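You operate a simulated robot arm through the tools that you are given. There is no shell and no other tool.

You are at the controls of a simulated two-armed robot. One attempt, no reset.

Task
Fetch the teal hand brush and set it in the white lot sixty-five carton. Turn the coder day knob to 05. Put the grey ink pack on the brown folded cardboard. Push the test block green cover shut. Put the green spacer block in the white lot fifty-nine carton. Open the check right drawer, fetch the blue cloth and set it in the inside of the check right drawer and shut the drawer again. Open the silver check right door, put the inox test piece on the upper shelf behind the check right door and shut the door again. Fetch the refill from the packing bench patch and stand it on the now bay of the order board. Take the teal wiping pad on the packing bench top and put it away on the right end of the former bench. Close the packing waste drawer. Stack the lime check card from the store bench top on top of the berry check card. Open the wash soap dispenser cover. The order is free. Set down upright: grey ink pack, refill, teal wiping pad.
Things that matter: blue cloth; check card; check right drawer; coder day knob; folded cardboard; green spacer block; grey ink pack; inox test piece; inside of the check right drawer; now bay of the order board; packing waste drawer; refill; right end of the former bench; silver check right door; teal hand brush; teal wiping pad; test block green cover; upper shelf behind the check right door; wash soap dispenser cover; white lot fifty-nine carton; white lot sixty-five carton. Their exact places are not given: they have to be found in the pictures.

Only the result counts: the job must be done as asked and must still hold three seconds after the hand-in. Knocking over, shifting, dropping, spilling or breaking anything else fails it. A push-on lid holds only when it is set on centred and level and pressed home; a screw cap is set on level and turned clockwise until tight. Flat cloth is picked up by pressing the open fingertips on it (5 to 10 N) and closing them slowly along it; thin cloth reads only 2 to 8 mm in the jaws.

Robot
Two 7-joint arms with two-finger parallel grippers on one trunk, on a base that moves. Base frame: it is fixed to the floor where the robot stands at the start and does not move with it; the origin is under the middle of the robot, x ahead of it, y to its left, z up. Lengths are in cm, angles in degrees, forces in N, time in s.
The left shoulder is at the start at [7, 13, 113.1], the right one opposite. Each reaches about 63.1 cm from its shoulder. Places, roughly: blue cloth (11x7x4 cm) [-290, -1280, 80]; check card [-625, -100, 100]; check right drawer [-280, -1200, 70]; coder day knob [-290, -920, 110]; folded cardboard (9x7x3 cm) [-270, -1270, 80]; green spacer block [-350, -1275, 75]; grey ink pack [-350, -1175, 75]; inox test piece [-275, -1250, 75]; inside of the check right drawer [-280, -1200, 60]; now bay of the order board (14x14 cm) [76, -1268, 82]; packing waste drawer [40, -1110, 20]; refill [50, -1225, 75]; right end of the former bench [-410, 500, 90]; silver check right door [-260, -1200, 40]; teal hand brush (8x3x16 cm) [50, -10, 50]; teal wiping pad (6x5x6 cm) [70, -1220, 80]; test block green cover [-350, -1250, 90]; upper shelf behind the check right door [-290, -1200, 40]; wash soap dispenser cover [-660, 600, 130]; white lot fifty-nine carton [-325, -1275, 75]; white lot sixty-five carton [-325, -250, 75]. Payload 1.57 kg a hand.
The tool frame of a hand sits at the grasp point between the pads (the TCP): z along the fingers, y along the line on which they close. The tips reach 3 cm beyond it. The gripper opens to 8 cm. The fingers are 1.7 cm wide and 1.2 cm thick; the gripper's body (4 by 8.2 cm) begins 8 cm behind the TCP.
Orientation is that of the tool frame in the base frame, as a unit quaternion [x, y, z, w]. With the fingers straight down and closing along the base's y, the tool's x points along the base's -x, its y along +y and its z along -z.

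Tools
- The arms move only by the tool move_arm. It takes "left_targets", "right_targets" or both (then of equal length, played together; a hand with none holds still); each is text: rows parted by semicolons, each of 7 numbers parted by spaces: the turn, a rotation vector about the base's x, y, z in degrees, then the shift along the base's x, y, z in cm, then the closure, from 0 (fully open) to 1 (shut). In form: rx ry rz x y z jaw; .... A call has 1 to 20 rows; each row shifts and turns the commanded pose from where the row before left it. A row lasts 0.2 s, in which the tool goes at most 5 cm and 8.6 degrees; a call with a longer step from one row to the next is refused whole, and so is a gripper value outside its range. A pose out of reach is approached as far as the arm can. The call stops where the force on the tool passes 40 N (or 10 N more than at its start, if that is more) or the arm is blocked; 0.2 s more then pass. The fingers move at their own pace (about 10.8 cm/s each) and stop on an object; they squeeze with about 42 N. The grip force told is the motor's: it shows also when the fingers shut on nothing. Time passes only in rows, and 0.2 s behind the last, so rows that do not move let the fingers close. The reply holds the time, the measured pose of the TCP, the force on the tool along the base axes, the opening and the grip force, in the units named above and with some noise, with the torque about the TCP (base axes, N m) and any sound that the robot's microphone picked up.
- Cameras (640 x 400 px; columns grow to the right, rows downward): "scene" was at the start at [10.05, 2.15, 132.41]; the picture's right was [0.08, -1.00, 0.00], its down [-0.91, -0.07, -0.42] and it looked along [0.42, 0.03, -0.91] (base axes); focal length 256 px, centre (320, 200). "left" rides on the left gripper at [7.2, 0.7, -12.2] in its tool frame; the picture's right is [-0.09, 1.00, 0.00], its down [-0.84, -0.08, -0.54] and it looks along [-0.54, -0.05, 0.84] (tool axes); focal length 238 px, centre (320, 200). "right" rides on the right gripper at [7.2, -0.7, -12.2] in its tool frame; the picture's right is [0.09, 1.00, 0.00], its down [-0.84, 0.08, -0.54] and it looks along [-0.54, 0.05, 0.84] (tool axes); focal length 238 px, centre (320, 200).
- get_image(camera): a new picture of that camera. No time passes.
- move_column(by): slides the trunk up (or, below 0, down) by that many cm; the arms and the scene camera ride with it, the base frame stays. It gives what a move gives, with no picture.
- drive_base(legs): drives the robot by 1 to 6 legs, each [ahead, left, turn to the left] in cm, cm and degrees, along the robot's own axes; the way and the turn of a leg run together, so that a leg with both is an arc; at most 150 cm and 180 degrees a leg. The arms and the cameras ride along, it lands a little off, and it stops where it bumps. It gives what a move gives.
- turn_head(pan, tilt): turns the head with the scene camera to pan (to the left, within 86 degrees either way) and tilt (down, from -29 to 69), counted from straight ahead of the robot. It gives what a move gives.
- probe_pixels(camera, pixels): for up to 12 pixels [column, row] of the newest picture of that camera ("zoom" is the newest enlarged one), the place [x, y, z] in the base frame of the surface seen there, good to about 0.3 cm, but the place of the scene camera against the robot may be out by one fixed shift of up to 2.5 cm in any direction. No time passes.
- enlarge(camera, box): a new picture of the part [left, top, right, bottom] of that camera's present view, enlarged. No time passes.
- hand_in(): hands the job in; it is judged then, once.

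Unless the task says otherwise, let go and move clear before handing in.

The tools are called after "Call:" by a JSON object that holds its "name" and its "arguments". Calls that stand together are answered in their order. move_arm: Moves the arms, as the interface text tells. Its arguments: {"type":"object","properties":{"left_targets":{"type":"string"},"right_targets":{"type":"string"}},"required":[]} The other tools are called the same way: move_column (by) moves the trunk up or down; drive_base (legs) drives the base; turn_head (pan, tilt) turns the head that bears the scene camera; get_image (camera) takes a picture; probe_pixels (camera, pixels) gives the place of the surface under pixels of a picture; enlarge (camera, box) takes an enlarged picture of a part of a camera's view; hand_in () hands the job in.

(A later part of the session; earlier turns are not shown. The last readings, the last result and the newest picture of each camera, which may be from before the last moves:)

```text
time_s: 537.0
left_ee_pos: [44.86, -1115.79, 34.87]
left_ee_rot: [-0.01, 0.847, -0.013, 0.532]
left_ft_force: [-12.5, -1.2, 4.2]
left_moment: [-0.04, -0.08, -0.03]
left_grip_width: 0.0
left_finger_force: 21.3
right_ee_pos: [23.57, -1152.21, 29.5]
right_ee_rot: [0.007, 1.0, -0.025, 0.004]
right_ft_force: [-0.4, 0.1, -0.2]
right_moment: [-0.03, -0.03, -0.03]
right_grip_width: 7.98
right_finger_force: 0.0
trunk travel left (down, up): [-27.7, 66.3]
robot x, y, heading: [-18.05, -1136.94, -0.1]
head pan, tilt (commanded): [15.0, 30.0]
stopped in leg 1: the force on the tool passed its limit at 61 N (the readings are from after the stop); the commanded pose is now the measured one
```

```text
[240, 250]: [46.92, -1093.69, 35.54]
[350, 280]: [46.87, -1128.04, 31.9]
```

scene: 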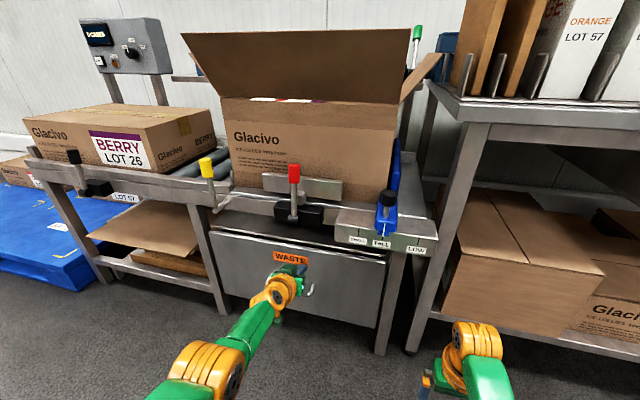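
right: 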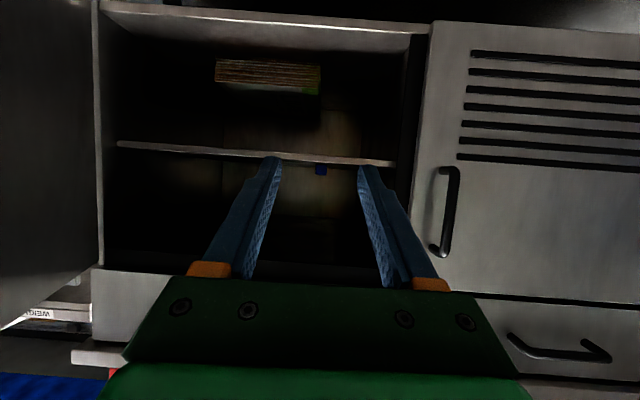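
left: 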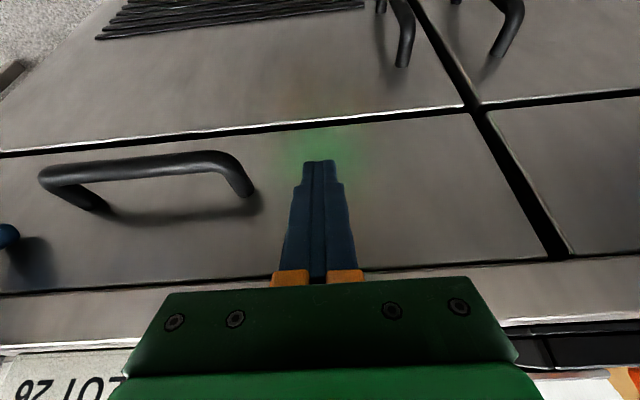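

It stopped hard at 61 N with the front unmoved, so the waste drawer is closed. I'll back away, raise the trunk, and bring the left hand back to vertical.

Call:
{"name": "drive_base", "arguments": {"legs": [[-55, 0, 0]]}}

Call:
{"name": "move_column", "arguments": {"by": 40}}

Call:
{"name": "move_column", "arguments": {"by": 24}}

Call:
{"name": "move_arm", "arguments": {"left_targets": "0 8.1 0 -2.2 0 -1.4 0; 0 8.1 0 -2.2 0 -1.4 0; 0 8.1 0 -2.2 0 -1.4 0; 0 8.1 0 -2.2 0 -1.4 0; 0 8.1 0 -2.2 0 -1.4 0; 0 8.1 0 -2.2 0 -1.4 0; 0 8.1 0 -2.2 0 -1.4 0; 0 8.1 0 -2.2 0 -1.4 0; 0 0 0 0 0 0 0"}}

Call:
{"name": "drive_base", "arguments": {"legs": [[0, -106, 0], [55, 0, 0]]}}

Call:
{"name": "turn_head", "arguments": {"pan": 0, "tilt": 35}}

Call:
{"name": "get_image", "arguments": {"camera": "scene"}}

```text
time_s: 540.2
left_ee_pos: [-10.37, -1115.6, 34.79]
left_ee_rot: [-0.012, 0.848, -0.013, 0.53]
left_ft_force: [0.7, 0.5, 1.3]
left_moment: [-0.01, -0.01, -0.02]
left_grip_width: 0.01
left_finger_force: 21.4
right_ee_pos: [-31.65, -1152.15, 29.28]
right_ee_rot: [0.006, 1.0, -0.026, 0.002]
right_ft_force: [-0.1, 0.5, 1.1]
right_moment: [0.01, -0.05, 0.01]
right_grip_width: 8.01
right_finger_force: 0.0
trunk travel left (down, up): [-27.7, 66.3]
robot x, y, heading: [-73.52, -1136.98, 0.1]
head pan, tilt (commanded): [15.0, 30.0]
```

```text
time_s: 544.0
left_ee_pos: [-10.41, -1115.6, 74.66]
left_ee_rot: [-0.012, 0.848, -0.012, 0.53]
left_ft_force: [0.3, -0.8, 0.0]
left_moment: [0.0, 0.03, 0.01]
left_grip_width: 0.03
left_finger_force: 22.2
right_ee_pos: [-31.56, -1152.29, 69.24]
right_ee_rot: [0.005, 1.0, -0.025, 0.002]
right_ft_force: [0.8, 0.4, 0.6]
right_moment: [0.0, -0.02, -0.01]
right_grip_width: 7.99
right_finger_force: 0.2
trunk travel left (down, up): [-67.7, 26.3]
robot x, y, heading: [-73.28, -1136.82, 0.2]
head pan, tilt (commanded): [15.0, 30.0]
```

```text
time_s: 546.5
left_ee_pos: [-10.41, -1115.56, 98.63]
left_ee_rot: [-0.011, 0.848, -0.013, 0.53]
left_ft_force: [0.1, -0.1, 0.4]
left_moment: [0.0, 0.0, -0.01]
left_grip_width: 0.0
left_finger_force: 21.3
right_ee_pos: [-31.59, -1152.16, 93.25]
right_ee_rot: [0.006, 1.0, -0.025, 0.002]
right_ft_force: [0.0, 0.1, 1.0]
right_moment: [0.0, 0.0, 0.01]
right_grip_width: 7.99
right_finger_force: 0.0
trunk travel left (down, up): [-91.7, 2.3]
robot x, y, heading: [-73.32, -1136.93, 0.1]
head pan, tilt (commanded): [15.0, 30.0]
```

```text
time_s: 548.5
left_ee_pos: [-29.0, -1115.57, 87.86]
left_ee_rot: [-0.017, 1.0, -0.004, -0.008]
left_ft_force: [-0.9, 0.3, -0.8]
left_moment: [-0.02, 0.0, -0.03]
left_grip_width: 8.02
left_finger_force: 0.1
left hand out of reach, approached as far as the arm can: row 8
right_ee_pos: [-31.54, -1152.18, 93.23]
right_ee_rot: [0.007, 1.0, -0.025, 0.003]
right_ft_force: [0.1, 0.0, -0.5]
right_moment: [0.02, -0.02, -0.01]
right_grip_width: 8.03
right_finger_force: 0.0
trunk travel left (down, up): [-91.7, 2.3]
robot x, y, heading: [-72.96, -1136.67, 0.2]
head pan, tilt (commanded): [15.0, 30.0]
```

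```text
time_s: 556.8
left_ee_pos: [25.83, -1221.56, 88.07]
left_ee_rot: [-0.018, 1.0, -0.004, -0.006]
left_ft_force: [0.0, 0.5, -1.1]
left_moment: [-0.02, 0.0, -0.03]
left_grip_width: 7.98
left_finger_force: 0.1
right_ee_pos: [23.18, -1257.94, 93.26]
right_ee_rot: [0.005, 1.0, -0.025, 0.002]
right_ft_force: [-0.2, -0.9, 0.5]
right_moment: [0.01, -0.04, 0.0]
right_grip_width: 8.0
right_finger_force: 0.1
trunk travel left (down, up): [-91.7, 2.3]
robot x, y, heading: [-18.05, -1243.08, 0.2]
head pan, tilt (commanded): [15.0, 30.0]
```

```text
time_s: 557.5
left_ee_pos: [25.83, -1221.54, 87.97]
left_ee_rot: [-0.019, 1.0, -0.004, -0.007]
left_ft_force: [-0.4, -0.7, -0.6]
left_moment: [-0.02, 0.01, -0.01]
left_grip_width: 8.0
left_finger_force: 0.2
right_ee_pos: [23.37, -1257.97, 93.23]
right_ee_rot: [0.005, 1.0, -0.025, 0.002]
right_ft_force: [0.0, -0.1, 1.4]
right_moment: [0.0, -0.02, 0.0]
right_grip_width: 8.02
right_finger_force: 0.1
trunk travel left (down, up): [-91.7, 2.3]
robot x, y, heading: [-17.96, -1242.6, 0.3]
head pan, tilt (commanded): [0.0, 35.0]
```

```text
taken
```

scene: 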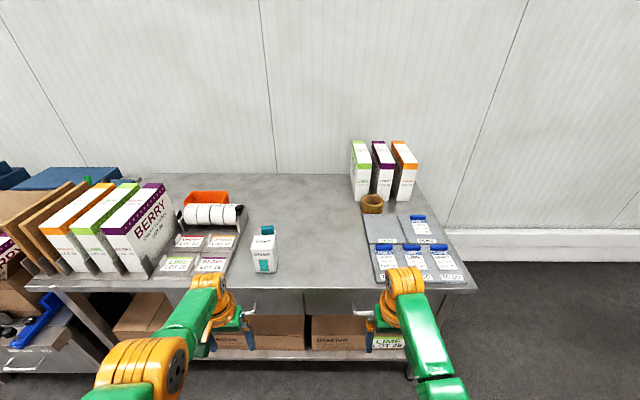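

Call:
{"name": "enlarge", "arguments": {"camera": "scene", "box": [350, 190, 480, 290]}}

Call:
{"name": "enlarge", "arguments": {"camera": "scene", "box": [225, 210, 305, 280]}}

Call:
{"name": "probe_pixels", "arguments": {"camera": "scene", "pixels": [[382, 228], [420, 228], [370, 215], [400, 215], [400, 242], [370, 242], [265, 240], [265, 230], [263, 255], [252, 270], [276, 270], [372, 203]]}}

```text
4.00 times, centred on (415, 240) of scene
```

zoom: 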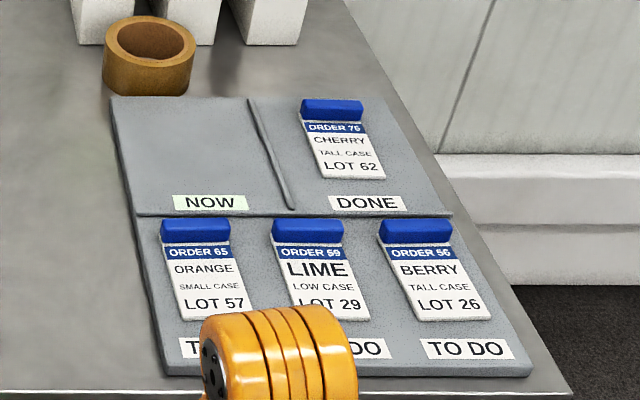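

```text
5.71 times, centred on (265, 245) of scene
```

zoom: 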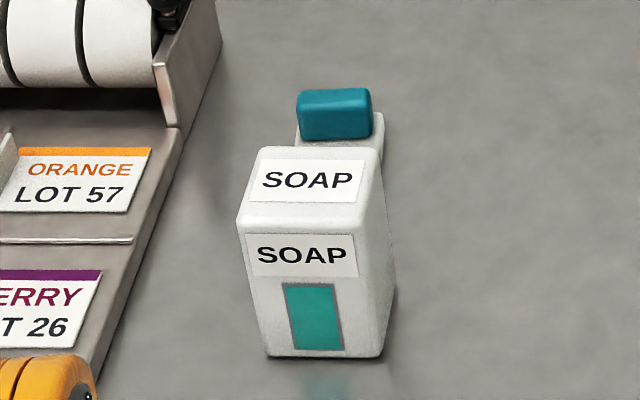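

```text
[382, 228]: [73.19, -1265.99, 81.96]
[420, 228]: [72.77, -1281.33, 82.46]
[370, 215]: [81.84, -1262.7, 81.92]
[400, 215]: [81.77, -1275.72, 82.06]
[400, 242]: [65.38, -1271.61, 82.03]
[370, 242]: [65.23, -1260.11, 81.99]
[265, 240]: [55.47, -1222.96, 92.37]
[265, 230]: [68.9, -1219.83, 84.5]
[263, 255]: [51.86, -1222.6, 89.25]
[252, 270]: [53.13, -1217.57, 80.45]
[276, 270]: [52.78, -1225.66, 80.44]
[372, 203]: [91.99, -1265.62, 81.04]
```

The NOW bay is the board's rear-left quadrant (true centre about (76,-1269.6), surface z 81.5). The SOAP refill stands in front of the teal-topped pad. I'll strafe left so the right hand lines up with the refill and look with its camera.

Call:
{"name": "drive_base", "arguments": {"legs": [[0, 33, 0]]}}

Call:
{"name": "get_image", "arguments": {"camera": "right"}}

Call:
{"name": "get_image", "arguments": {"camera": "scene"}}

```text
time_s: 559.7
left_ee_pos: [25.79, -1188.99, 88.02]
left_ee_rot: [-0.017, 1.0, -0.003, -0.007]
left_ft_force: [-1.0, -0.2, -0.5]
left_moment: [0.0, -0.03, 0.0]
left_grip_width: 7.99
left_finger_force: 0.0
right_ee_pos: [23.2, -1225.46, 93.28]
right_ee_rot: [0.006, 1.0, -0.025, 0.003]
right_ft_force: [-1.5, 0.1, -1.2]
right_moment: [0.03, -0.01, -0.03]
right_grip_width: 8.02
right_finger_force: 0.0
trunk travel left (down, up): [-91.7, 2.3]
robot x, y, heading: [-18.43, -1209.77, 0.2]
head pan, tilt (commanded): [0.0, 35.0]
```

```text
taken
```

right: 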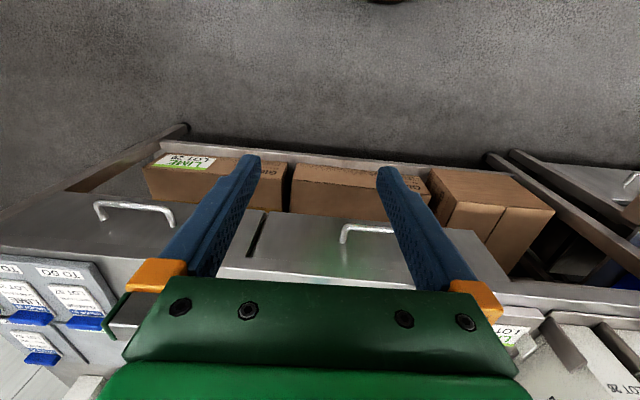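

```text
taken
```

scene: 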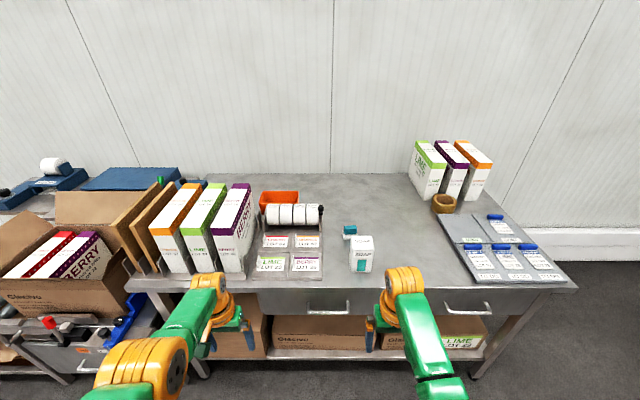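

I'll pitch the right hand 34° forward and extend it, then look again at the refill.

Call:
{"name": "move_arm", "arguments": {"right_targets": "0 -8.5 0 3 0 0.8 0; 0 -8.5 0 3 0 0.8 0; 0 -8.5 0 3 0 0.8 0; 0 -8.5 0 3 0 0.8 0; 0 0 0 0 0 0 0"}}

Call:
{"name": "get_image", "arguments": {"camera": "right"}}

Call:
{"name": "enlarge", "arguments": {"camera": "scene", "box": [330, 210, 400, 280]}}

Call:
{"name": "probe_pixels", "arguments": {"camera": "scene", "pixels": [[361, 240], [352, 248], [373, 248], [361, 255], [352, 270], [371, 271], [350, 229], [350, 236], [356, 233], [361, 262]]}}

```text
time_s: 560.9
left_ee_pos: [25.83, -1188.85, 88.02]
left_ee_rot: [-0.018, 1.0, -0.004, -0.006]
left_ft_force: [-0.3, -0.6, 0.0]
left_moment: [0.03, 0.0, 0.01]
left_grip_width: 7.99
left_finger_force: 0.1
right_ee_pos: [35.26, -1225.34, 96.55]
right_ee_rot: [0.012, 0.955, -0.021, 0.295]
right_ft_force: [-0.2, 0.1, 0.6]
right_moment: [0.02, -0.01, 0.02]
right_grip_width: 8.02
right_finger_force: 0.0
trunk travel left (down, up): [-91.7, 2.3]
robot x, y, heading: [-18.51, -1210.46, 0.3]
head pan, tilt (commanded): [0.0, 35.0]
```

```text
taken
```

right: 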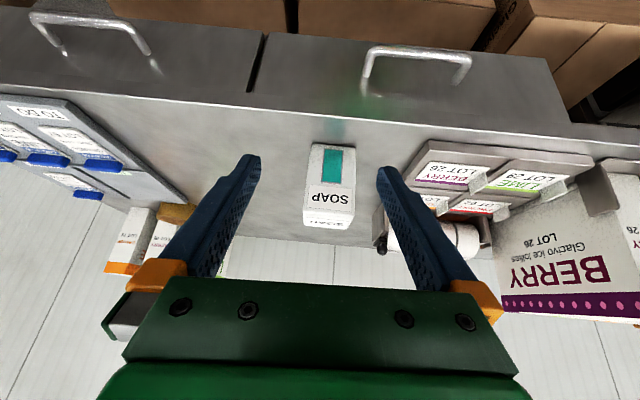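

```text
5.71 times, centred on (365, 245) of scene
```

zoom: 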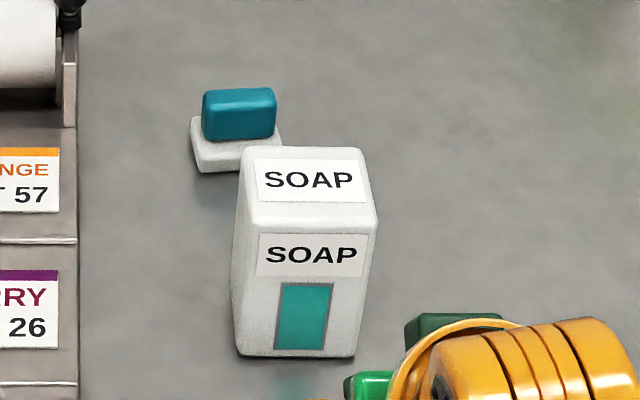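

```text
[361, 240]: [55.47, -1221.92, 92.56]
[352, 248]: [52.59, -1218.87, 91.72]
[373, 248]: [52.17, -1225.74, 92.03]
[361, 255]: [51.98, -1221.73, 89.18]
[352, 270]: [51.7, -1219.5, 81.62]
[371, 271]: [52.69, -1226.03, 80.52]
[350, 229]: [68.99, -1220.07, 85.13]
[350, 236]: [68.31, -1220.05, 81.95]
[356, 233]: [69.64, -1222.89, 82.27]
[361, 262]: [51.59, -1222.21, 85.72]
```

I'll probe the refill precisely with the right camera.

Call:
{"name": "probe_pixels", "arguments": {"camera": "right", "pixels": [[330, 170], [330, 197], [328, 215], [312, 150], [352, 155], [306, 205], [353, 207], [312, 222], [345, 226], [330, 146], [400, 120]]}}

Call:
{"name": "enlarge", "arguments": {"camera": "right", "box": [280, 130, 380, 240]}}

```text
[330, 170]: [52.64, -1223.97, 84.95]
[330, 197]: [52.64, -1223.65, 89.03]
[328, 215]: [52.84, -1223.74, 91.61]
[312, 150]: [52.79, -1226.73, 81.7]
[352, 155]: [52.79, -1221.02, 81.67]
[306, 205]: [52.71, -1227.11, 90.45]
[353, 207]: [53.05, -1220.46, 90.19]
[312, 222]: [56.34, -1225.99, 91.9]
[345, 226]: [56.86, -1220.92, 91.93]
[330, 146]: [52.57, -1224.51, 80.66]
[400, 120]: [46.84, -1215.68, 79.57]
```

```text
3.64 times, centred on (330, 185) of right
```

zoom: 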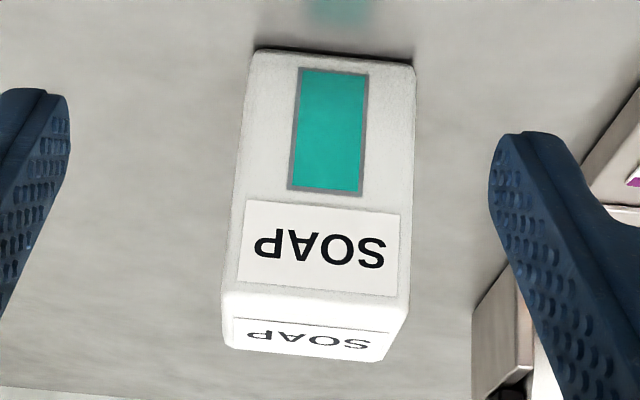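

The refill is 7.1 cm wide (y -1227.3 to -1220.2), top 91.95, front x 52.65. I'll trim the hand's yaw/roll, centre y, and raise the left hand so it clears the bench edge.

Call:
{"name": "move_arm", "arguments": {"right_targets": "0.95 0 1 0 0.8 0 0; 0.95 0 1 0 0.8 0 0; 0 0 0 0 0 0 0; 0 0 0 0 0 0 0; 0 0 0 0 0 0 0; 0 0 0 0 0 0 0", "left_targets": "0 0 0 0 0 2.5 0; 0 0 0 0 0 2.5 0; 0 0 0 0 0 2.5 0; 0 0 0 0 0 2.5 0; 0 0 0 0 0 2.5 0; 0 0 0 0 0 0 0"}}

Call:
{"name": "drive_base", "arguments": {"legs": [[19.5, 0, 0]]}}

Call:
{"name": "get_image", "arguments": {"camera": "right"}}

Call:
{"name": "get_image", "arguments": {"camera": "scene"}}

```text
time_s: 562.3
left_ee_pos: [25.84, -1188.91, 100.53]
left_ee_rot: [-0.018, 1.0, -0.004, -0.007]
left_ft_force: [-0.1, 0.0, 0.3]
left_moment: [-0.03, -0.02, 0.01]
left_grip_width: 8.02
left_finger_force: 0.0
right_ee_pos: [35.31, -1223.75, 96.53]
right_ee_rot: [0.0, 0.956, -0.002, 0.294]
right_ft_force: [0.0, 0.9, -0.2]
right_moment: [-0.02, -0.01, -0.01]
right_grip_width: 7.97
right_finger_force: 0.2
trunk travel left (down, up): [-91.7, 2.3]
robot x, y, heading: [-18.22, -1210.17, 0.3]
head pan, tilt (commanded): [0.0, 35.0]
```

```text
time_s: 563.9
left_ee_pos: [45.24, -1188.8, 100.56]
left_ee_rot: [-0.016, 1.0, -0.004, -0.005]
left_ft_force: [0.6, -0.5, 0.5]
left_moment: [0.03, -0.03, -0.02]
left_grip_width: 7.98
left_finger_force: 0.1
right_ee_pos: [54.59, -1223.66, 96.66]
right_ee_rot: [0.001, 0.955, -0.002, 0.296]
right_ft_force: [-0.7, -1.0, 0.1]
right_moment: [-0.03, 0.01, 0.02]
right_grip_width: 8.01
right_finger_force: 0.0
trunk travel left (down, up): [-91.7, 2.3]
robot x, y, heading: [0.98, -1209.9, 0.4]
head pan, tilt (commanded): [0.0, 35.0]
```

```text
taken
```

right: 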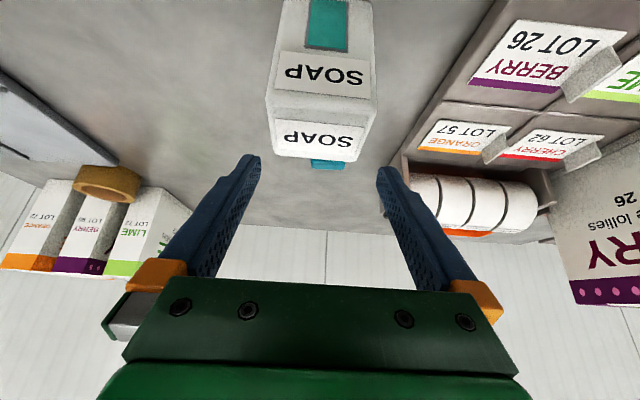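

```text
taken
```

scene: 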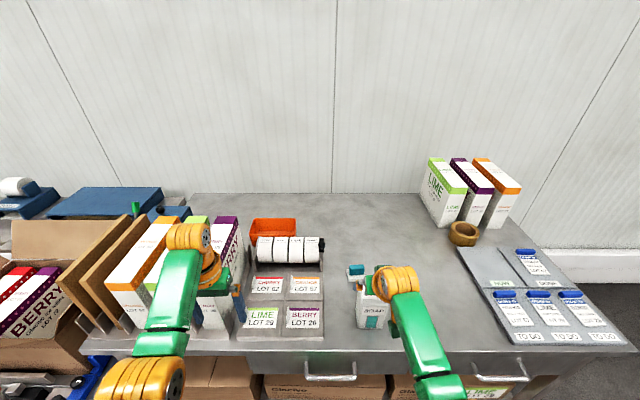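

Both hands are clear. I'll re-probe the refill's top edges for fine centring.

Call:
{"name": "probe_pixels", "arguments": {"camera": "right", "pixels": [[318, 135], [278, 122], [368, 130], [278, 150], [350, 158], [275, 100], [372, 100], [325, 80], [315, 157], [325, 164]]}}

Call:
{"name": "enlarge", "arguments": {"camera": "right", "box": [240, 60, 400, 180]}}

```text
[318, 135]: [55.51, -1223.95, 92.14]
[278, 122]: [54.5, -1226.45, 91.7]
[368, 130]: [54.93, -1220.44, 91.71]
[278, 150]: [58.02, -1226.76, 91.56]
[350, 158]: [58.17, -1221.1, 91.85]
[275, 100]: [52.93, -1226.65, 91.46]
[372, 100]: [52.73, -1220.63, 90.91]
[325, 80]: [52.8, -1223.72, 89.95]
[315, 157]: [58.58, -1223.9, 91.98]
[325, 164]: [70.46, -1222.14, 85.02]
```

```text
3.33 times, centred on (320, 120) of right
```

zoom: 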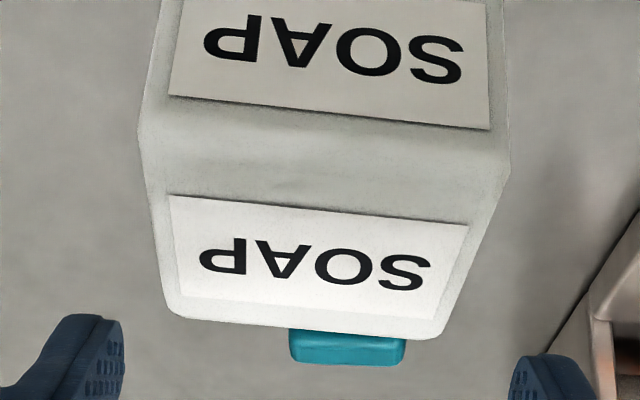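

The refill's top spans y -1226.9 to -1220.3, and my hand is centred to 0.05 cm. I'll move 1.1 cm forward, then descend with the trunk and arm.

Call:
{"name": "move_arm", "arguments": {"right_targets": "0 0 0 1.1 0 0 0; 0 0 0 0 0 0 0"}}

Call:
{"name": "move_column", "arguments": {"by": -4}}

Call:
{"name": "get_image", "arguments": {"camera": "right"}}

```text
time_s: 564.5
left_ee_pos: [45.32, -1188.73, 100.63]
left_ee_rot: [-0.018, 1.0, -0.005, -0.007]
left_ft_force: [0.0, 0.0, -0.3]
left_moment: [0.01, -0.03, -0.02]
left_grip_width: 8.0
left_finger_force: 0.1
right_ee_pos: [55.86, -1223.58, 96.57]
right_ee_rot: [0.0, 0.956, -0.002, 0.294]
right_ft_force: [-0.4, 1.1, 0.5]
right_moment: [-0.03, 0.0, -0.02]
right_grip_width: 8.0
right_finger_force: 0.1
trunk travel left (down, up): [-91.7, 2.3]
robot x, y, heading: [0.96, -1209.87, 0.1]
head pan, tilt (commanded): [0.0, 35.0]
```

```text
time_s: 565.3
left_ee_pos: [45.41, -1188.9, 96.44]
left_ee_rot: [-0.017, 1.0, -0.004, -0.007]
left_ft_force: [0.4, 0.1, 0.2]
left_moment: [0.0, -0.02, -0.02]
left_grip_width: 7.99
left_finger_force: 0.0
right_ee_pos: [55.9, -1223.69, 92.41]
right_ee_rot: [0.0, 0.956, -0.002, 0.294]
right_ft_force: [0.3, -0.1, 0.7]
right_moment: [-0.01, 0.0, 0.01]
right_grip_width: 8.0
right_finger_force: 0.0
trunk travel left (down, up): [-87.7, 6.3]
robot x, y, heading: [1.22, -1209.65, 0.0]
head pan, tilt (commanded): [0.0, 35.0]
```

```text
taken
```

right: 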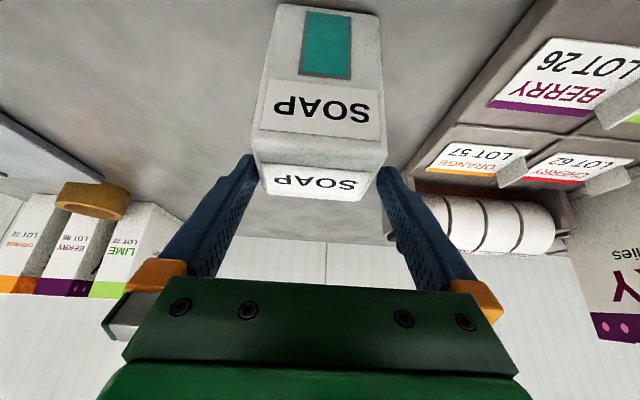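

The box is between the fingers without contact (force near zero). I'll continue down 4 cm in small steps.

Call:
{"name": "move_arm", "arguments": {"right_targets": "0 0 0 0 0 -1 0; 0 0 0 0 0 -1 0; 0 0 0 0 0 -1 0; 0 0 0 0 0 -1 0; 0 0 0 0 0 0 0"}}

Call:
{"name": "move_arm", "arguments": {"right_targets": "0 0 0 0 0 0 0.2; 0 0 0 0 0 0 0.5; 0 0 0 0 0 0 1; 0 0 0 0 0 0 1; 0 0 0 0 0 0 1"}}

Call:
{"name": "get_image", "arguments": {"camera": "right"}}

```text
time_s: 566.5
left_ee_pos: [45.32, -1188.86, 96.45]
left_ee_rot: [-0.018, 1.0, -0.004, -0.007]
left_ft_force: [-0.5, 0.1, 0.4]
left_moment: [0.02, 0.0, -0.01]
left_grip_width: 8.0
left_finger_force: 0.0
right_ee_pos: [56.02, -1223.65, 88.51]
right_ee_rot: [0.0, 0.955, -0.002, 0.296]
right_ft_force: [0.4, 0.1, -0.4]
right_moment: [-0.01, 0.01, 0.01]
right_grip_width: 8.0
right_finger_force: 0.2
trunk travel left (down, up): [-87.7, 6.3]
robot x, y, heading: [1.17, -1209.83, 0.1]
head pan, tilt (commanded): [0.0, 35.0]
```

```text
time_s: 567.7
left_ee_pos: [45.44, -1188.74, 96.5]
left_ee_rot: [-0.017, 1.0, -0.004, -0.007]
left_ft_force: [0.9, -0.1, -0.2]
left_moment: [0.0, -0.01, 0.0]
left_grip_width: 8.0
left_finger_force: 0.0
right_ee_pos: [55.98, -1223.75, 88.43]
right_ee_rot: [0.0, 0.956, -0.002, 0.294]
right_ft_force: [0.2, -0.5, -0.4]
right_moment: [-0.17, -0.2, -0.1]
right_grip_width: 7.19
right_finger_force: 42.1
trunk travel left (down, up): [-87.7, 6.3]
robot x, y, heading: [1.13, -1210.39, 0.1]
head pan, tilt (commanded): [0.0, 35.0]
```

```text
taken
```

right: 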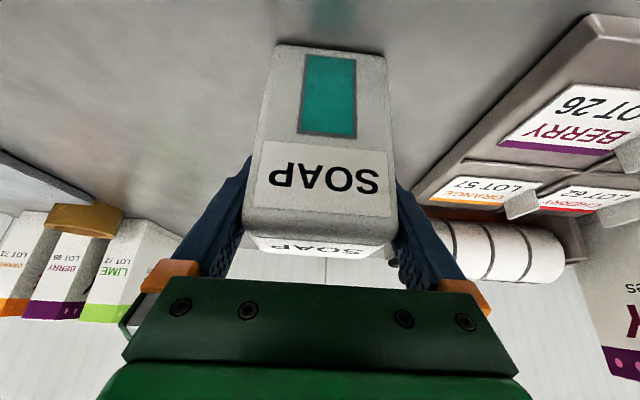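

The refill is held (7.19 cm). I'll lift with the trunk, strafe right 46 cm, and go ahead 19 cm to hang it over the NOW bay.

Call:
{"name": "move_column", "arguments": {"by": 6}}

Call:
{"name": "drive_base", "arguments": {"legs": [[0, -46, 0], [16, 0, 0]]}}

Call:
{"name": "get_image", "arguments": {"camera": "right"}}

Call:
{"name": "get_image", "arguments": {"camera": "scene"}}

```text
time_s: 568.7
left_ee_pos: [45.7, -1188.9, 102.36]
left_ee_rot: [-0.017, 1.0, -0.005, -0.008]
left_ft_force: [0.8, -0.4, -0.1]
left_moment: [0.02, -0.04, 0.05]
left_grip_width: 8.0
left_finger_force: 0.1
right_ee_pos: [55.96, -1223.58, 94.27]
right_ee_rot: [0.001, 0.956, -0.002, 0.293]
right_ft_force: [-0.2, -0.3, -5.5]
right_moment: [-0.01, 0.01, 0.01]
right_grip_width: 7.18
right_finger_force: 41.9
trunk travel left (down, up): [-93.7, 0.3]
robot x, y, heading: [1.24, -1209.95, 0.4]
head pan, tilt (commanded): [0.0, 35.0]
```

```text
time_s: 572.5
left_ee_pos: [61.43, -1234.89, 102.55]
left_ee_rot: [-0.019, 1.0, -0.005, -0.006]
left_ft_force: [-0.7, 0.3, 0.5]
left_moment: [0.01, -0.01, -0.04]
left_grip_width: 7.98
left_finger_force: 0.1
right_ee_pos: [71.93, -1269.78, 94.61]
right_ee_rot: [-0.001, 0.956, -0.001, 0.295]
right_ft_force: [-1.2, -0.3, -4.6]
right_moment: [0.0, 0.04, 0.04]
right_grip_width: 7.18
right_finger_force: 42.4
trunk travel left (down, up): [-93.7, 0.3]
robot x, y, heading: [17.35, -1256.3, 0.5]
head pan, tilt (commanded): [0.0, 35.0]
```

```text
taken
```

right: 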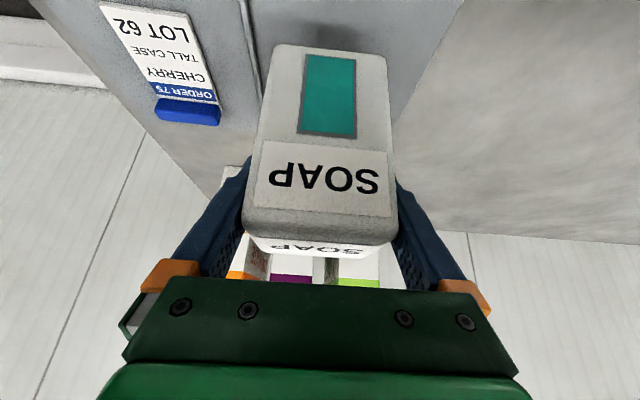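

```text
taken
```

scene: 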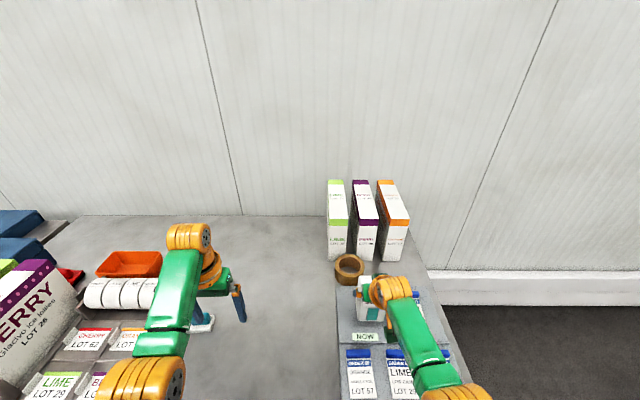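

The box hangs over the NOW bay. I'll probe the bay's borders (divider at right-picture (250,60), board's left edge near (420,80)).

Call:
{"name": "probe_pixels", "arguments": {"camera": "right", "pixels": [[252, 60], [245, 20], [258, 90], [420, 70], [400, 110], [455, 15], [230, 130], [410, 60], [200, 160], [265, 30], [395, 60]]}}

Call:
{"name": "enlarge", "arguments": {"camera": "scene", "box": [320, 240, 450, 400]}}

Call:
{"name": "probe_pixels", "arguments": {"camera": "scene", "pixels": [[340, 300], [345, 325], [350, 337], [378, 340], [338, 287], [345, 268], [358, 315], [385, 330], [352, 290]]}}

```text
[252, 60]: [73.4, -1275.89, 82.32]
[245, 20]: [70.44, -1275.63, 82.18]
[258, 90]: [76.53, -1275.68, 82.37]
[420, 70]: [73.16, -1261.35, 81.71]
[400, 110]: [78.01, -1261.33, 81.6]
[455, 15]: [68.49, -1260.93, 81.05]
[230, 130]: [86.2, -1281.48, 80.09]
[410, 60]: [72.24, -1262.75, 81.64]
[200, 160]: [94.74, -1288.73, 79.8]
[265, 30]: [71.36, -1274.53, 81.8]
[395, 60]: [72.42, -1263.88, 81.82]
```

```text
2.50 times, centred on (385, 320) of scene
```

zoom: 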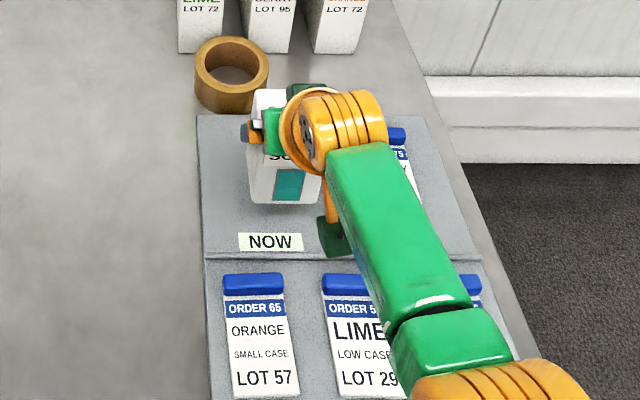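

```text
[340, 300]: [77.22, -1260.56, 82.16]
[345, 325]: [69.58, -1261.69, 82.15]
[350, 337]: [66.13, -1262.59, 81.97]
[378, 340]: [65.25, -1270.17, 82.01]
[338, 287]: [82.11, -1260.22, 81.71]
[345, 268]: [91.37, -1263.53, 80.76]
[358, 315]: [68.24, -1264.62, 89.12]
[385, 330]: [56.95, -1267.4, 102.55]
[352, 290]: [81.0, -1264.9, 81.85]
```

The NOW bay (true) spans y -1275.6 to -1261 and x about 65 to 86, z 81.7. I'll move 4 cm ahead and 1.5 cm left to centre the box, then lower.

Call:
{"name": "drive_base", "arguments": {"legs": [[4, 1.5, 0]]}}

Call:
{"name": "move_column", "arguments": {"by": -3.6}}

Call:
{"name": "get_image", "arguments": {"camera": "right"}}

```text
time_s: 573.4
left_ee_pos: [65.16, -1233.56, 102.72]
left_ee_rot: [-0.018, 1.0, -0.004, -0.005]
left_ft_force: [-0.7, -0.7, 0.2]
left_moment: [0.0, -0.03, 0.03]
left_grip_width: 8.02
left_finger_force: 0.0
right_ee_pos: [75.7, -1268.36, 94.75]
right_ee_rot: [0.0, 0.955, -0.001, 0.297]
right_ft_force: [-0.4, -0.5, -4.9]
right_moment: [0.02, -0.04, 0.04]
right_grip_width: 7.18
right_finger_force: 42.0
trunk travel left (down, up): [-93.7, 0.3]
robot x, y, heading: [20.9, -1254.66, 0.2]
head pan, tilt (commanded): [0.0, 35.0]
```

```text
time_s: 574.2
left_ee_pos: [65.65, -1233.44, 98.8]
left_ee_rot: [-0.019, 1.0, -0.004, -0.008]
left_ft_force: [0.2, -0.2, 0.8]
left_moment: [-0.03, -0.01, -0.01]
left_grip_width: 7.98
left_finger_force: 0.1
right_ee_pos: [76.15, -1268.14, 90.75]
right_ee_rot: [-0.001, 0.956, -0.001, 0.292]
right_ft_force: [0.5, 0.3, -4.9]
right_moment: [0.0, -0.02, 0.01]
right_grip_width: 7.2
right_finger_force: 42.2
trunk travel left (down, up): [-90.1, 3.9]
robot x, y, heading: [21.47, -1254.9, 0.3]
head pan, tilt (commanded): [0.0, 35.0]
```

```text
taken
```

right: 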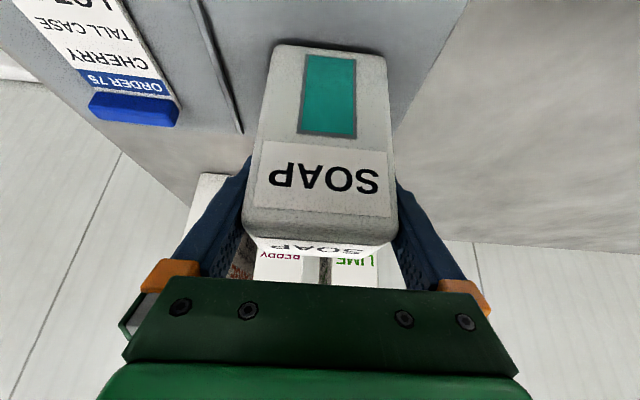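

About half a centimetre to go. I'll lower in 0.3 cm arm steps to contact.

Call:
{"name": "move_arm", "arguments": {"right_targets": "0 0 0 0 0 -0.3 1; 0 0 0 0 0 -0.2 1; 0 0 0 0 0 0 1"}}

```text
time_s: 575.0
left_ee_pos: [65.62, -1233.35, 98.74]
left_ee_rot: [-0.019, 1.0, -0.005, -0.008]
left_ft_force: [0.8, 0.5, -0.1]
left_moment: [0.04, -0.01, 0.01]
left_grip_width: 8.0
left_finger_force: 0.1
right_ee_pos: [76.21, -1268.18, 90.15]
right_ee_rot: [0.0, 0.956, -0.001, 0.293]
right_ft_force: [-0.5, 0.3, -5.4]
right_moment: [-0.03, 0.0, 0.04]
right_grip_width: 7.18
right_finger_force: 41.8
trunk travel left (down, up): [-90.1, 3.9]
robot x, y, heading: [21.22, -1254.43, 0.3]
head pan, tilt (commanded): [0.0, 35.0]
```

Call:
{"name": "move_arm", "arguments": {"right_targets": "0 0 0 0 0 -0.2 1; 0 0 0 0 0 -0.2 1; 0 0 0 0 0 0 1"}}

```text
time_s: 575.8
left_ee_pos: [65.51, -1233.34, 98.99]
left_ee_rot: [-0.018, 1.0, -0.005, -0.006]
left_ft_force: [-1.0, 0.0, 0.2]
left_moment: [0.01, 0.0, 0.01]
left_grip_width: 8.0
left_finger_force: 0.1
right_ee_pos: [76.2, -1268.25, 90.0]
right_ee_rot: [-0.002, 0.955, -0.001, 0.295]
right_ft_force: [3.9, -1.9, 8.6]
right_moment: [0.22, 0.07, -0.09]
right_grip_width: 7.17
right_finger_force: 41.8
trunk travel left (down, up): [-90.1, 3.9]
robot x, y, heading: [21.44, -1254.65, 0.3]
head pan, tilt (commanded): [0.0, 35.0]
```

Contact (8.6 N up). I'll open fully, check, then rise straight up slowly.

Call:
{"name": "move_arm", "arguments": {"right_targets": "0 0 0 0 0 0 0.5; 0 0 0 0 0 0 0; 0 0 0 0 0 0 0; 0 0 0 0 0 0 0"}}

Call:
{"name": "get_image", "arguments": {"camera": "right"}}

```text
time_s: 576.8
left_ee_pos: [65.46, -1233.31, 98.99]
left_ee_rot: [-0.019, 1.0, -0.004, -0.007]
left_ft_force: [-0.2, -0.5, 0.2]
left_moment: [0.0, 0.03, 0.01]
left_grip_width: 7.99
left_finger_force: 0.1
right_ee_pos: [76.03, -1268.32, 89.77]
right_ee_rot: [-0.001, 0.956, -0.002, 0.294]
right_ft_force: [-0.1, -0.6, 1.2]
right_moment: [0.0, -0.01, 0.01]
right_grip_width: 8.02
right_finger_force: 0.0
trunk travel left (down, up): [-90.1, 3.9]
robot x, y, heading: [21.44, -1254.7, 0.7]
head pan, tilt (commanded): [0.0, 35.0]
```

```text
taken
```

right: 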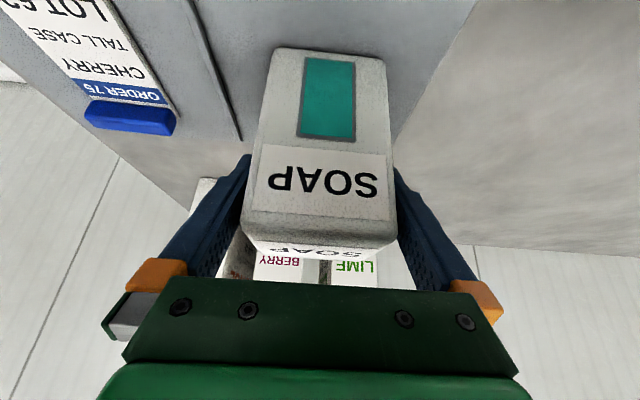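

Released; the fingers are off both sides. Rising straight up, then backing away.

Call:
{"name": "move_arm", "arguments": {"right_targets": "0 0 0 0 0 1 0; 0 0 0 0 0 1 0; 0 0 0 0 0 1.5 0; 0 0 0 0 0 1.5 0; 0 0 0 0 0 1.5 0; 0 0 0 0 0 0 0"}}

Call:
{"name": "get_image", "arguments": {"camera": "right"}}

```text
time_s: 578.2
left_ee_pos: [65.52, -1233.33, 98.97]
left_ee_rot: [-0.018, 1.0, -0.005, -0.007]
left_ft_force: [0.3, -0.7, 0.6]
left_moment: [0.01, 0.03, -0.02]
left_grip_width: 8.01
left_finger_force: 0.1
right_ee_pos: [75.99, -1268.32, 96.39]
right_ee_rot: [-0.001, 0.956, -0.001, 0.294]
right_ft_force: [0.6, 0.0, -0.4]
right_moment: [-0.04, 0.02, 0.0]
right_grip_width: 7.96
right_finger_force: 0.1
trunk travel left (down, up): [-90.1, 3.9]
robot x, y, heading: [21.42, -1254.75, 0.1]
head pan, tilt (commanded): [0.0, 35.0]
```

```text
taken
```

right: 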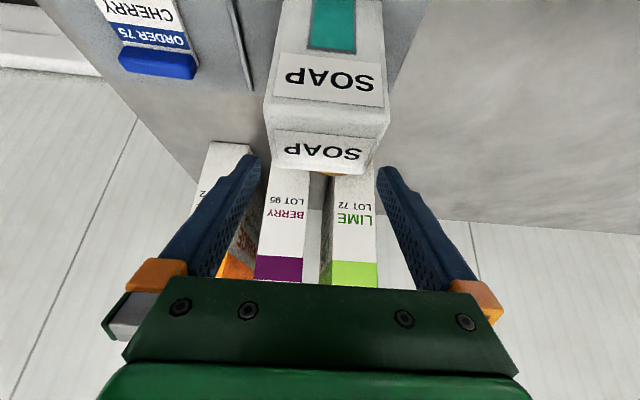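

The refill stands on the NOW bay. I'll raise a bit more and back off, then go for the pad with the right hand.

Call:
{"name": "move_column", "arguments": {"by": 3.5}}

Call:
{"name": "drive_base", "arguments": {"legs": [[-22, 0, 0], [0, 47, 0]]}}

Call:
{"name": "get_image", "arguments": {"camera": "right"}}

Call:
{"name": "get_image", "arguments": {"camera": "scene"}}

```text
time_s: 579.0
left_ee_pos: [65.46, -1233.36, 102.44]
left_ee_rot: [-0.02, 1.0, -0.005, -0.008]
left_ft_force: [0.2, 0.2, -0.1]
left_moment: [0.04, 0.02, -0.01]
left_grip_width: 7.99
left_finger_force: 0.0
right_ee_pos: [75.98, -1268.32, 99.87]
right_ee_rot: [-0.001, 0.956, -0.002, 0.294]
right_ft_force: [0.5, -0.3, 0.4]
right_moment: [-0.01, -0.01, 0.0]
right_grip_width: 7.99
right_finger_force: 0.1
trunk travel left (down, up): [-93.6, 0.4]
robot x, y, heading: [21.32, -1254.79, 0.4]
head pan, tilt (commanded): [0.0, 35.0]
```

```text
time_s: 583.1
left_ee_pos: [42.97, -1187.12, 102.42]
left_ee_rot: [-0.019, 1.0, -0.003, -0.007]
left_ft_force: [-0.4, 0.5, -0.3]
left_moment: [-0.01, 0.05, 0.0]
left_grip_width: 7.99
left_finger_force: 0.1
right_ee_pos: [53.58, -1221.98, 99.85]
right_ee_rot: [-0.001, 0.956, -0.001, 0.294]
right_ft_force: [-0.6, 1.1, 0.7]
right_moment: [-0.06, -0.01, 0.02]
right_grip_width: 8.01
right_finger_force: 0.0
trunk travel left (down, up): [-93.6, 0.4]
robot x, y, heading: [-1.36, -1208.19, 0.5]
head pan, tilt (commanded): [0.0, 35.0]
```

```text
taken
```

right: 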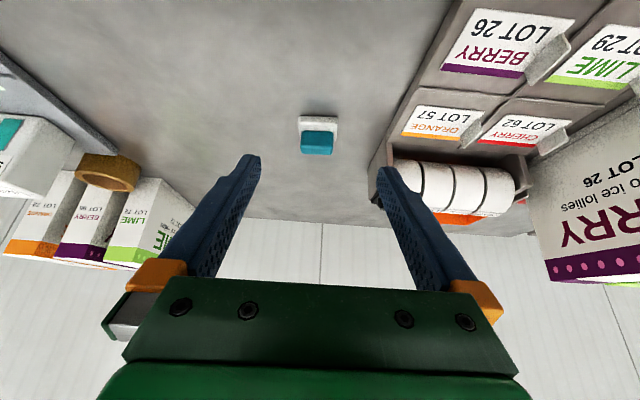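

```text
taken
```

scene: 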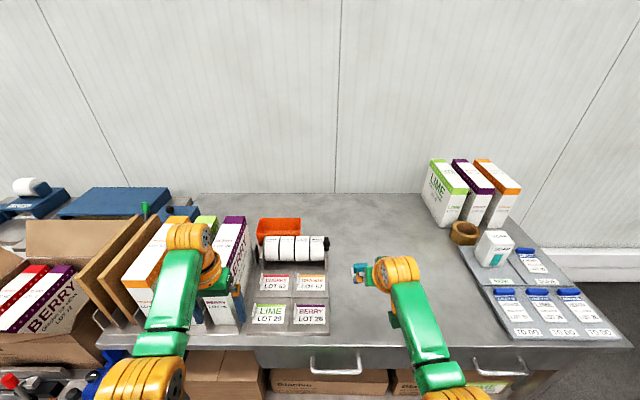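

The refill is standing in the NOW bay (493,248). The pad is at right-picture (318,135); I'll enlarge and probe it.

Call:
{"name": "enlarge", "arguments": {"camera": "right", "box": [280, 100, 360, 170]}}

Call:
{"name": "probe_pixels", "arguments": {"camera": "right", "pixels": [[318, 142], [303, 142], [333, 142], [318, 133], [318, 152], [302, 120], [335, 122], [300, 130], [337, 130], [318, 124], [318, 118]]}}

```text
5.71 times, centred on (320, 135) of right
```

zoom: 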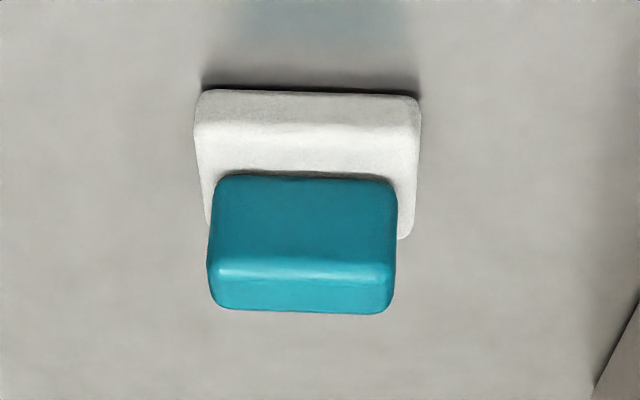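

```text
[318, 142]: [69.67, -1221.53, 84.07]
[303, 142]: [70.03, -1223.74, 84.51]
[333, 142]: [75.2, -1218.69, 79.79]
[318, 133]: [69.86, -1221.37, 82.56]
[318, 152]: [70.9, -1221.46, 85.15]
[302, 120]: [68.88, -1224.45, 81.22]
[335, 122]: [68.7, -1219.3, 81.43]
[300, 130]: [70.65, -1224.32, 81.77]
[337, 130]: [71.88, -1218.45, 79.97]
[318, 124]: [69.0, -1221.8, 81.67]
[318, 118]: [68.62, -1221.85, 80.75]
```

Pad: white base 5.9 cm wide, teal grip y -1224.1 to -1219.2, z 82–85.2, around x 71. Before moving closer I'll check what stands under the left hand's path.

Call:
{"name": "probe_pixels", "arguments": {"camera": "scene", "pixels": [[235, 222], [232, 260], [225, 320], [243, 240], [200, 222], [265, 237], [290, 237], [325, 237], [257, 290], [270, 265], [325, 265], [240, 325]]}}

```text
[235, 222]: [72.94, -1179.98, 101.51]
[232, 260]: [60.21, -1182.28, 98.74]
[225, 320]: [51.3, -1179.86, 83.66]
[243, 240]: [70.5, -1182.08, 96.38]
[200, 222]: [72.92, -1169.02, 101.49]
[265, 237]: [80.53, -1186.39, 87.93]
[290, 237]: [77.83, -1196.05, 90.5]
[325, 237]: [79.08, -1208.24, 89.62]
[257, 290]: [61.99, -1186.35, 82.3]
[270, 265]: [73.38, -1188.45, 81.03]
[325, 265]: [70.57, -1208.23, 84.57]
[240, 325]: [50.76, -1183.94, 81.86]
```

The BERRY box (top z 101, y to -1184) is close to the left hand, so I'll move the left hand 8 cm inward and close it before going forward.

Call:
{"name": "move_arm", "arguments": {"left_targets": "0 0 0 0 -2 0 1; 0 0 0 0 -2 0 1; 0 0 0 0 -2 0 1; 0 0 0 0 -2 0 1; 0 0 0 0 0 0 1", "right_targets": "0 0 0 0 0.3 0 0; 0 0 0 0 0 0 0; 0 0 0 0 0 0 0; 0 0 0 0 0 0 0; 0 0 0 0 0 0 0"}}

Call:
{"name": "drive_base", "arguments": {"legs": [[14.5, 0, 0]]}}

Call:
{"name": "get_image", "arguments": {"camera": "right"}}

Call:
{"name": "get_image", "arguments": {"camera": "scene"}}

```text
time_s: 584.3
left_ee_pos: [42.96, -1195.06, 102.28]
left_ee_rot: [-0.019, 1.0, -0.005, -0.007]
left_ft_force: [0.5, 0.9, 0.5]
left_moment: [-0.01, 0.0, -0.04]
left_grip_width: 0.0
left_finger_force: 21.0
right_ee_pos: [53.54, -1221.64, 99.95]
right_ee_rot: [-0.002, 0.956, 0.0, 0.295]
right_ft_force: [0.0, 0.1, -0.2]
right_moment: [0.04, 0.02, 0.02]
right_grip_width: 8.0
right_finger_force: 0.0
trunk travel left (down, up): [-93.6, 0.4]
robot x, y, heading: [-0.99, -1208.6, 0.3]
head pan, tilt (commanded): [0.0, 35.0]
```

```text
time_s: 585.6
left_ee_pos: [57.07, -1194.77, 102.43]
left_ee_rot: [-0.02, 1.0, -0.005, -0.006]
left_ft_force: [-0.6, 0.7, 0.8]
left_moment: [-0.01, -0.01, 0.01]
left_grip_width: 0.01
left_finger_force: 21.4
right_ee_pos: [67.62, -1221.41, 100.0]
right_ee_rot: [-0.001, 0.955, -0.002, 0.296]
right_ft_force: [0.1, -0.5, 1.0]
right_moment: [-0.04, 0.0, -0.02]
right_grip_width: 8.0
right_finger_force: 0.0
trunk travel left (down, up): [-93.6, 0.4]
robot x, y, heading: [13.25, -1208.54, 0.2]
head pan, tilt (commanded): [0.0, 35.0]
```

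```text
taken
```

right: 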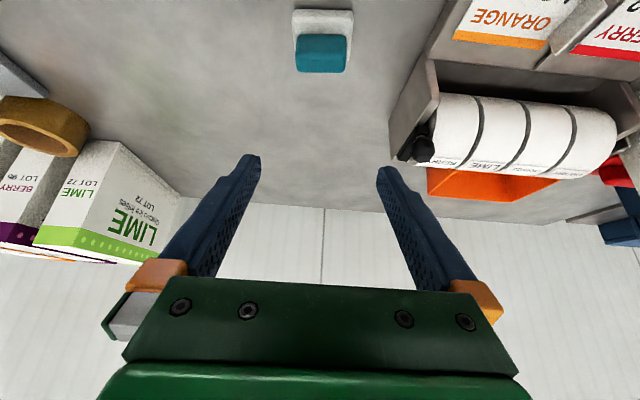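

```text
taken
```

scene: 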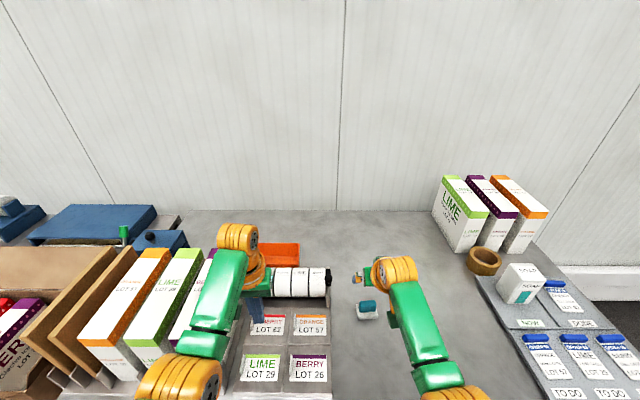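

I'll re-probe the pad's teal grip from here.

Call:
{"name": "probe_pixels", "arguments": {"camera": "right", "pixels": [[320, 45], [297, 50], [346, 50], [298, 62], [344, 62], [320, 35], [320, 66], [320, 70], [295, 15], [350, 15], [320, 55]]}}

Call:
{"name": "enlarge", "arguments": {"camera": "right", "box": [280, 0, 365, 80]}}

```text
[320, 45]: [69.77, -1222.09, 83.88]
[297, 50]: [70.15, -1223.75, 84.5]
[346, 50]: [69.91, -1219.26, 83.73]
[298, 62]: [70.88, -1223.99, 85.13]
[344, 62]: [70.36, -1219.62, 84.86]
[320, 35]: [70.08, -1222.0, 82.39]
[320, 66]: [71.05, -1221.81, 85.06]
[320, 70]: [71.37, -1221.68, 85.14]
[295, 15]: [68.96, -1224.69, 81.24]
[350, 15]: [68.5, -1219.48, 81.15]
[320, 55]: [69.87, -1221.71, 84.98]
```

```text
5.00 times, centred on (322, 40) of right
```

zoom: 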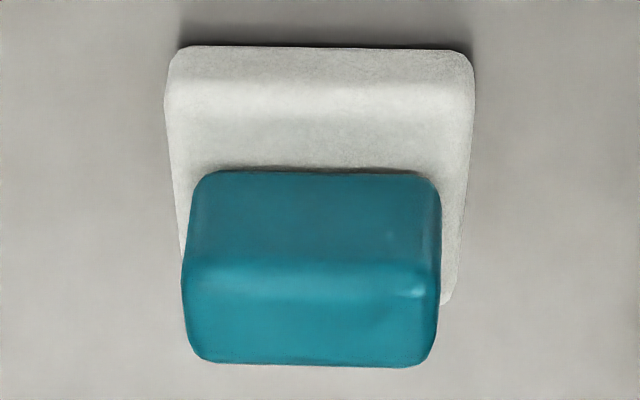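

The grip spans y -1224.3 to -1219.0, x 69.8 to about 72.5, top 85.1. I'll lower the trunk 10 cm, then bring the hand to (70.0,-1221.7,85.2).

Call:
{"name": "move_column", "arguments": {"by": -10}}

Call:
{"name": "move_arm", "arguments": {"right_targets": "0 0 0 1.2 -0.15 0 0; 0 0 0 1.2 -0.15 -1.2 0; 0 0 0 0 0 -1.5 0; 0 0 0 0 0 -1.2 0; 0 0 0 0 0 0 0"}}

Call:
{"name": "get_image", "arguments": {"camera": "right"}}

```text
time_s: 587.0
left_ee_pos: [57.46, -1194.93, 92.28]
left_ee_rot: [-0.02, 1.0, -0.005, -0.006]
left_ft_force: [-0.6, -0.7, 0.5]
left_moment: [-0.04, -0.02, -0.01]
left_grip_width: 0.0
left_finger_force: 21.1
right_ee_pos: [67.79, -1221.42, 89.93]
right_ee_rot: [0.0, 0.956, -0.002, 0.294]
right_ft_force: [-0.7, -0.1, -0.3]
right_moment: [-0.02, -0.02, 0.02]
right_grip_width: 8.0
right_finger_force: 0.1
trunk travel left (down, up): [-83.6, 10.4]
robot x, y, heading: [13.31, -1208.15, 0.5]
head pan, tilt (commanded): [0.0, 35.0]
```

```text
time_s: 588.2
left_ee_pos: [57.41, -1194.84, 92.41]
left_ee_rot: [-0.019, 1.0, -0.005, -0.007]
left_ft_force: [-0.2, 1.2, -0.2]
left_moment: [0.02, 0.0, -0.05]
left_grip_width: 0.01
left_finger_force: 21.4
right_ee_pos: [70.42, -1221.77, 85.82]
right_ee_rot: [-0.001, 0.956, -0.002, 0.294]
right_ft_force: [0.2, 0.4, -0.3]
right_moment: [-0.01, 0.01, 0.0]
right_grip_width: 7.98
right_finger_force: 0.0
trunk travel left (down, up): [-83.6, 10.4]
robot x, y, heading: [12.94, -1208.38, 0.5]
head pan, tilt (commanded): [0.0, 35.0]
```

```text
taken
```

right: 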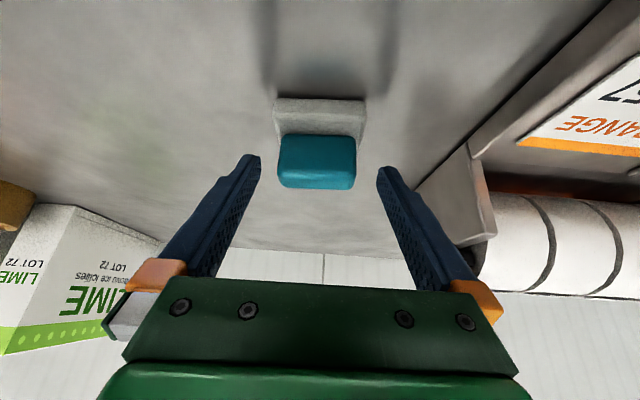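

Centred on the grip. I'll go down another 0.5 cm and close.

Call:
{"name": "move_arm", "arguments": {"right_targets": "0 0 0 0 0 -0.5 0; 0 0 0 0 0 0 0.3; 0 0 0 0 0 0 0.6; 0 0 0 0 0 0 1; 0 0 0 0 0 0 1; 0 0 0 0 0 0 1"}}

Call:
{"name": "get_image", "arguments": {"camera": "right"}}

```text
time_s: 589.6
left_ee_pos: [57.31, -1194.85, 92.33]
left_ee_rot: [-0.018, 1.0, -0.005, -0.006]
left_ft_force: [-0.1, 0.0, -1.0]
left_moment: [0.0, 0.01, -0.01]
left_grip_width: 0.0
left_finger_force: 21.9
right_ee_pos: [70.42, -1221.74, 85.41]
right_ee_rot: [-0.001, 0.956, -0.002, 0.294]
right_ft_force: [-0.2, -0.1, -0.3]
right_moment: [-0.04, -0.04, -0.01]
right_grip_width: 4.9
right_finger_force: 41.6
trunk travel left (down, up): [-83.6, 10.4]
robot x, y, heading: [12.99, -1208.69, 0.4]
head pan, tilt (commanded): [0.0, 35.0]
```

```text
taken
```

right: 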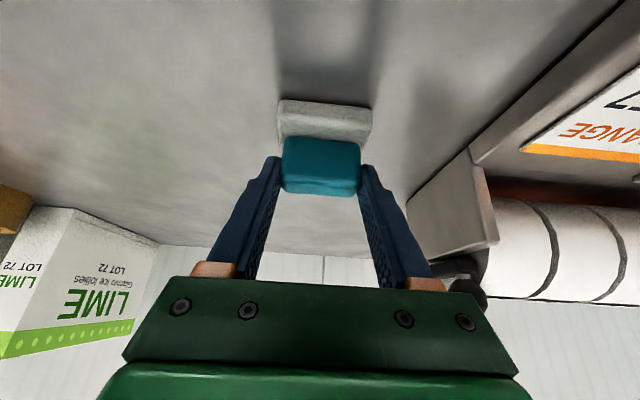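

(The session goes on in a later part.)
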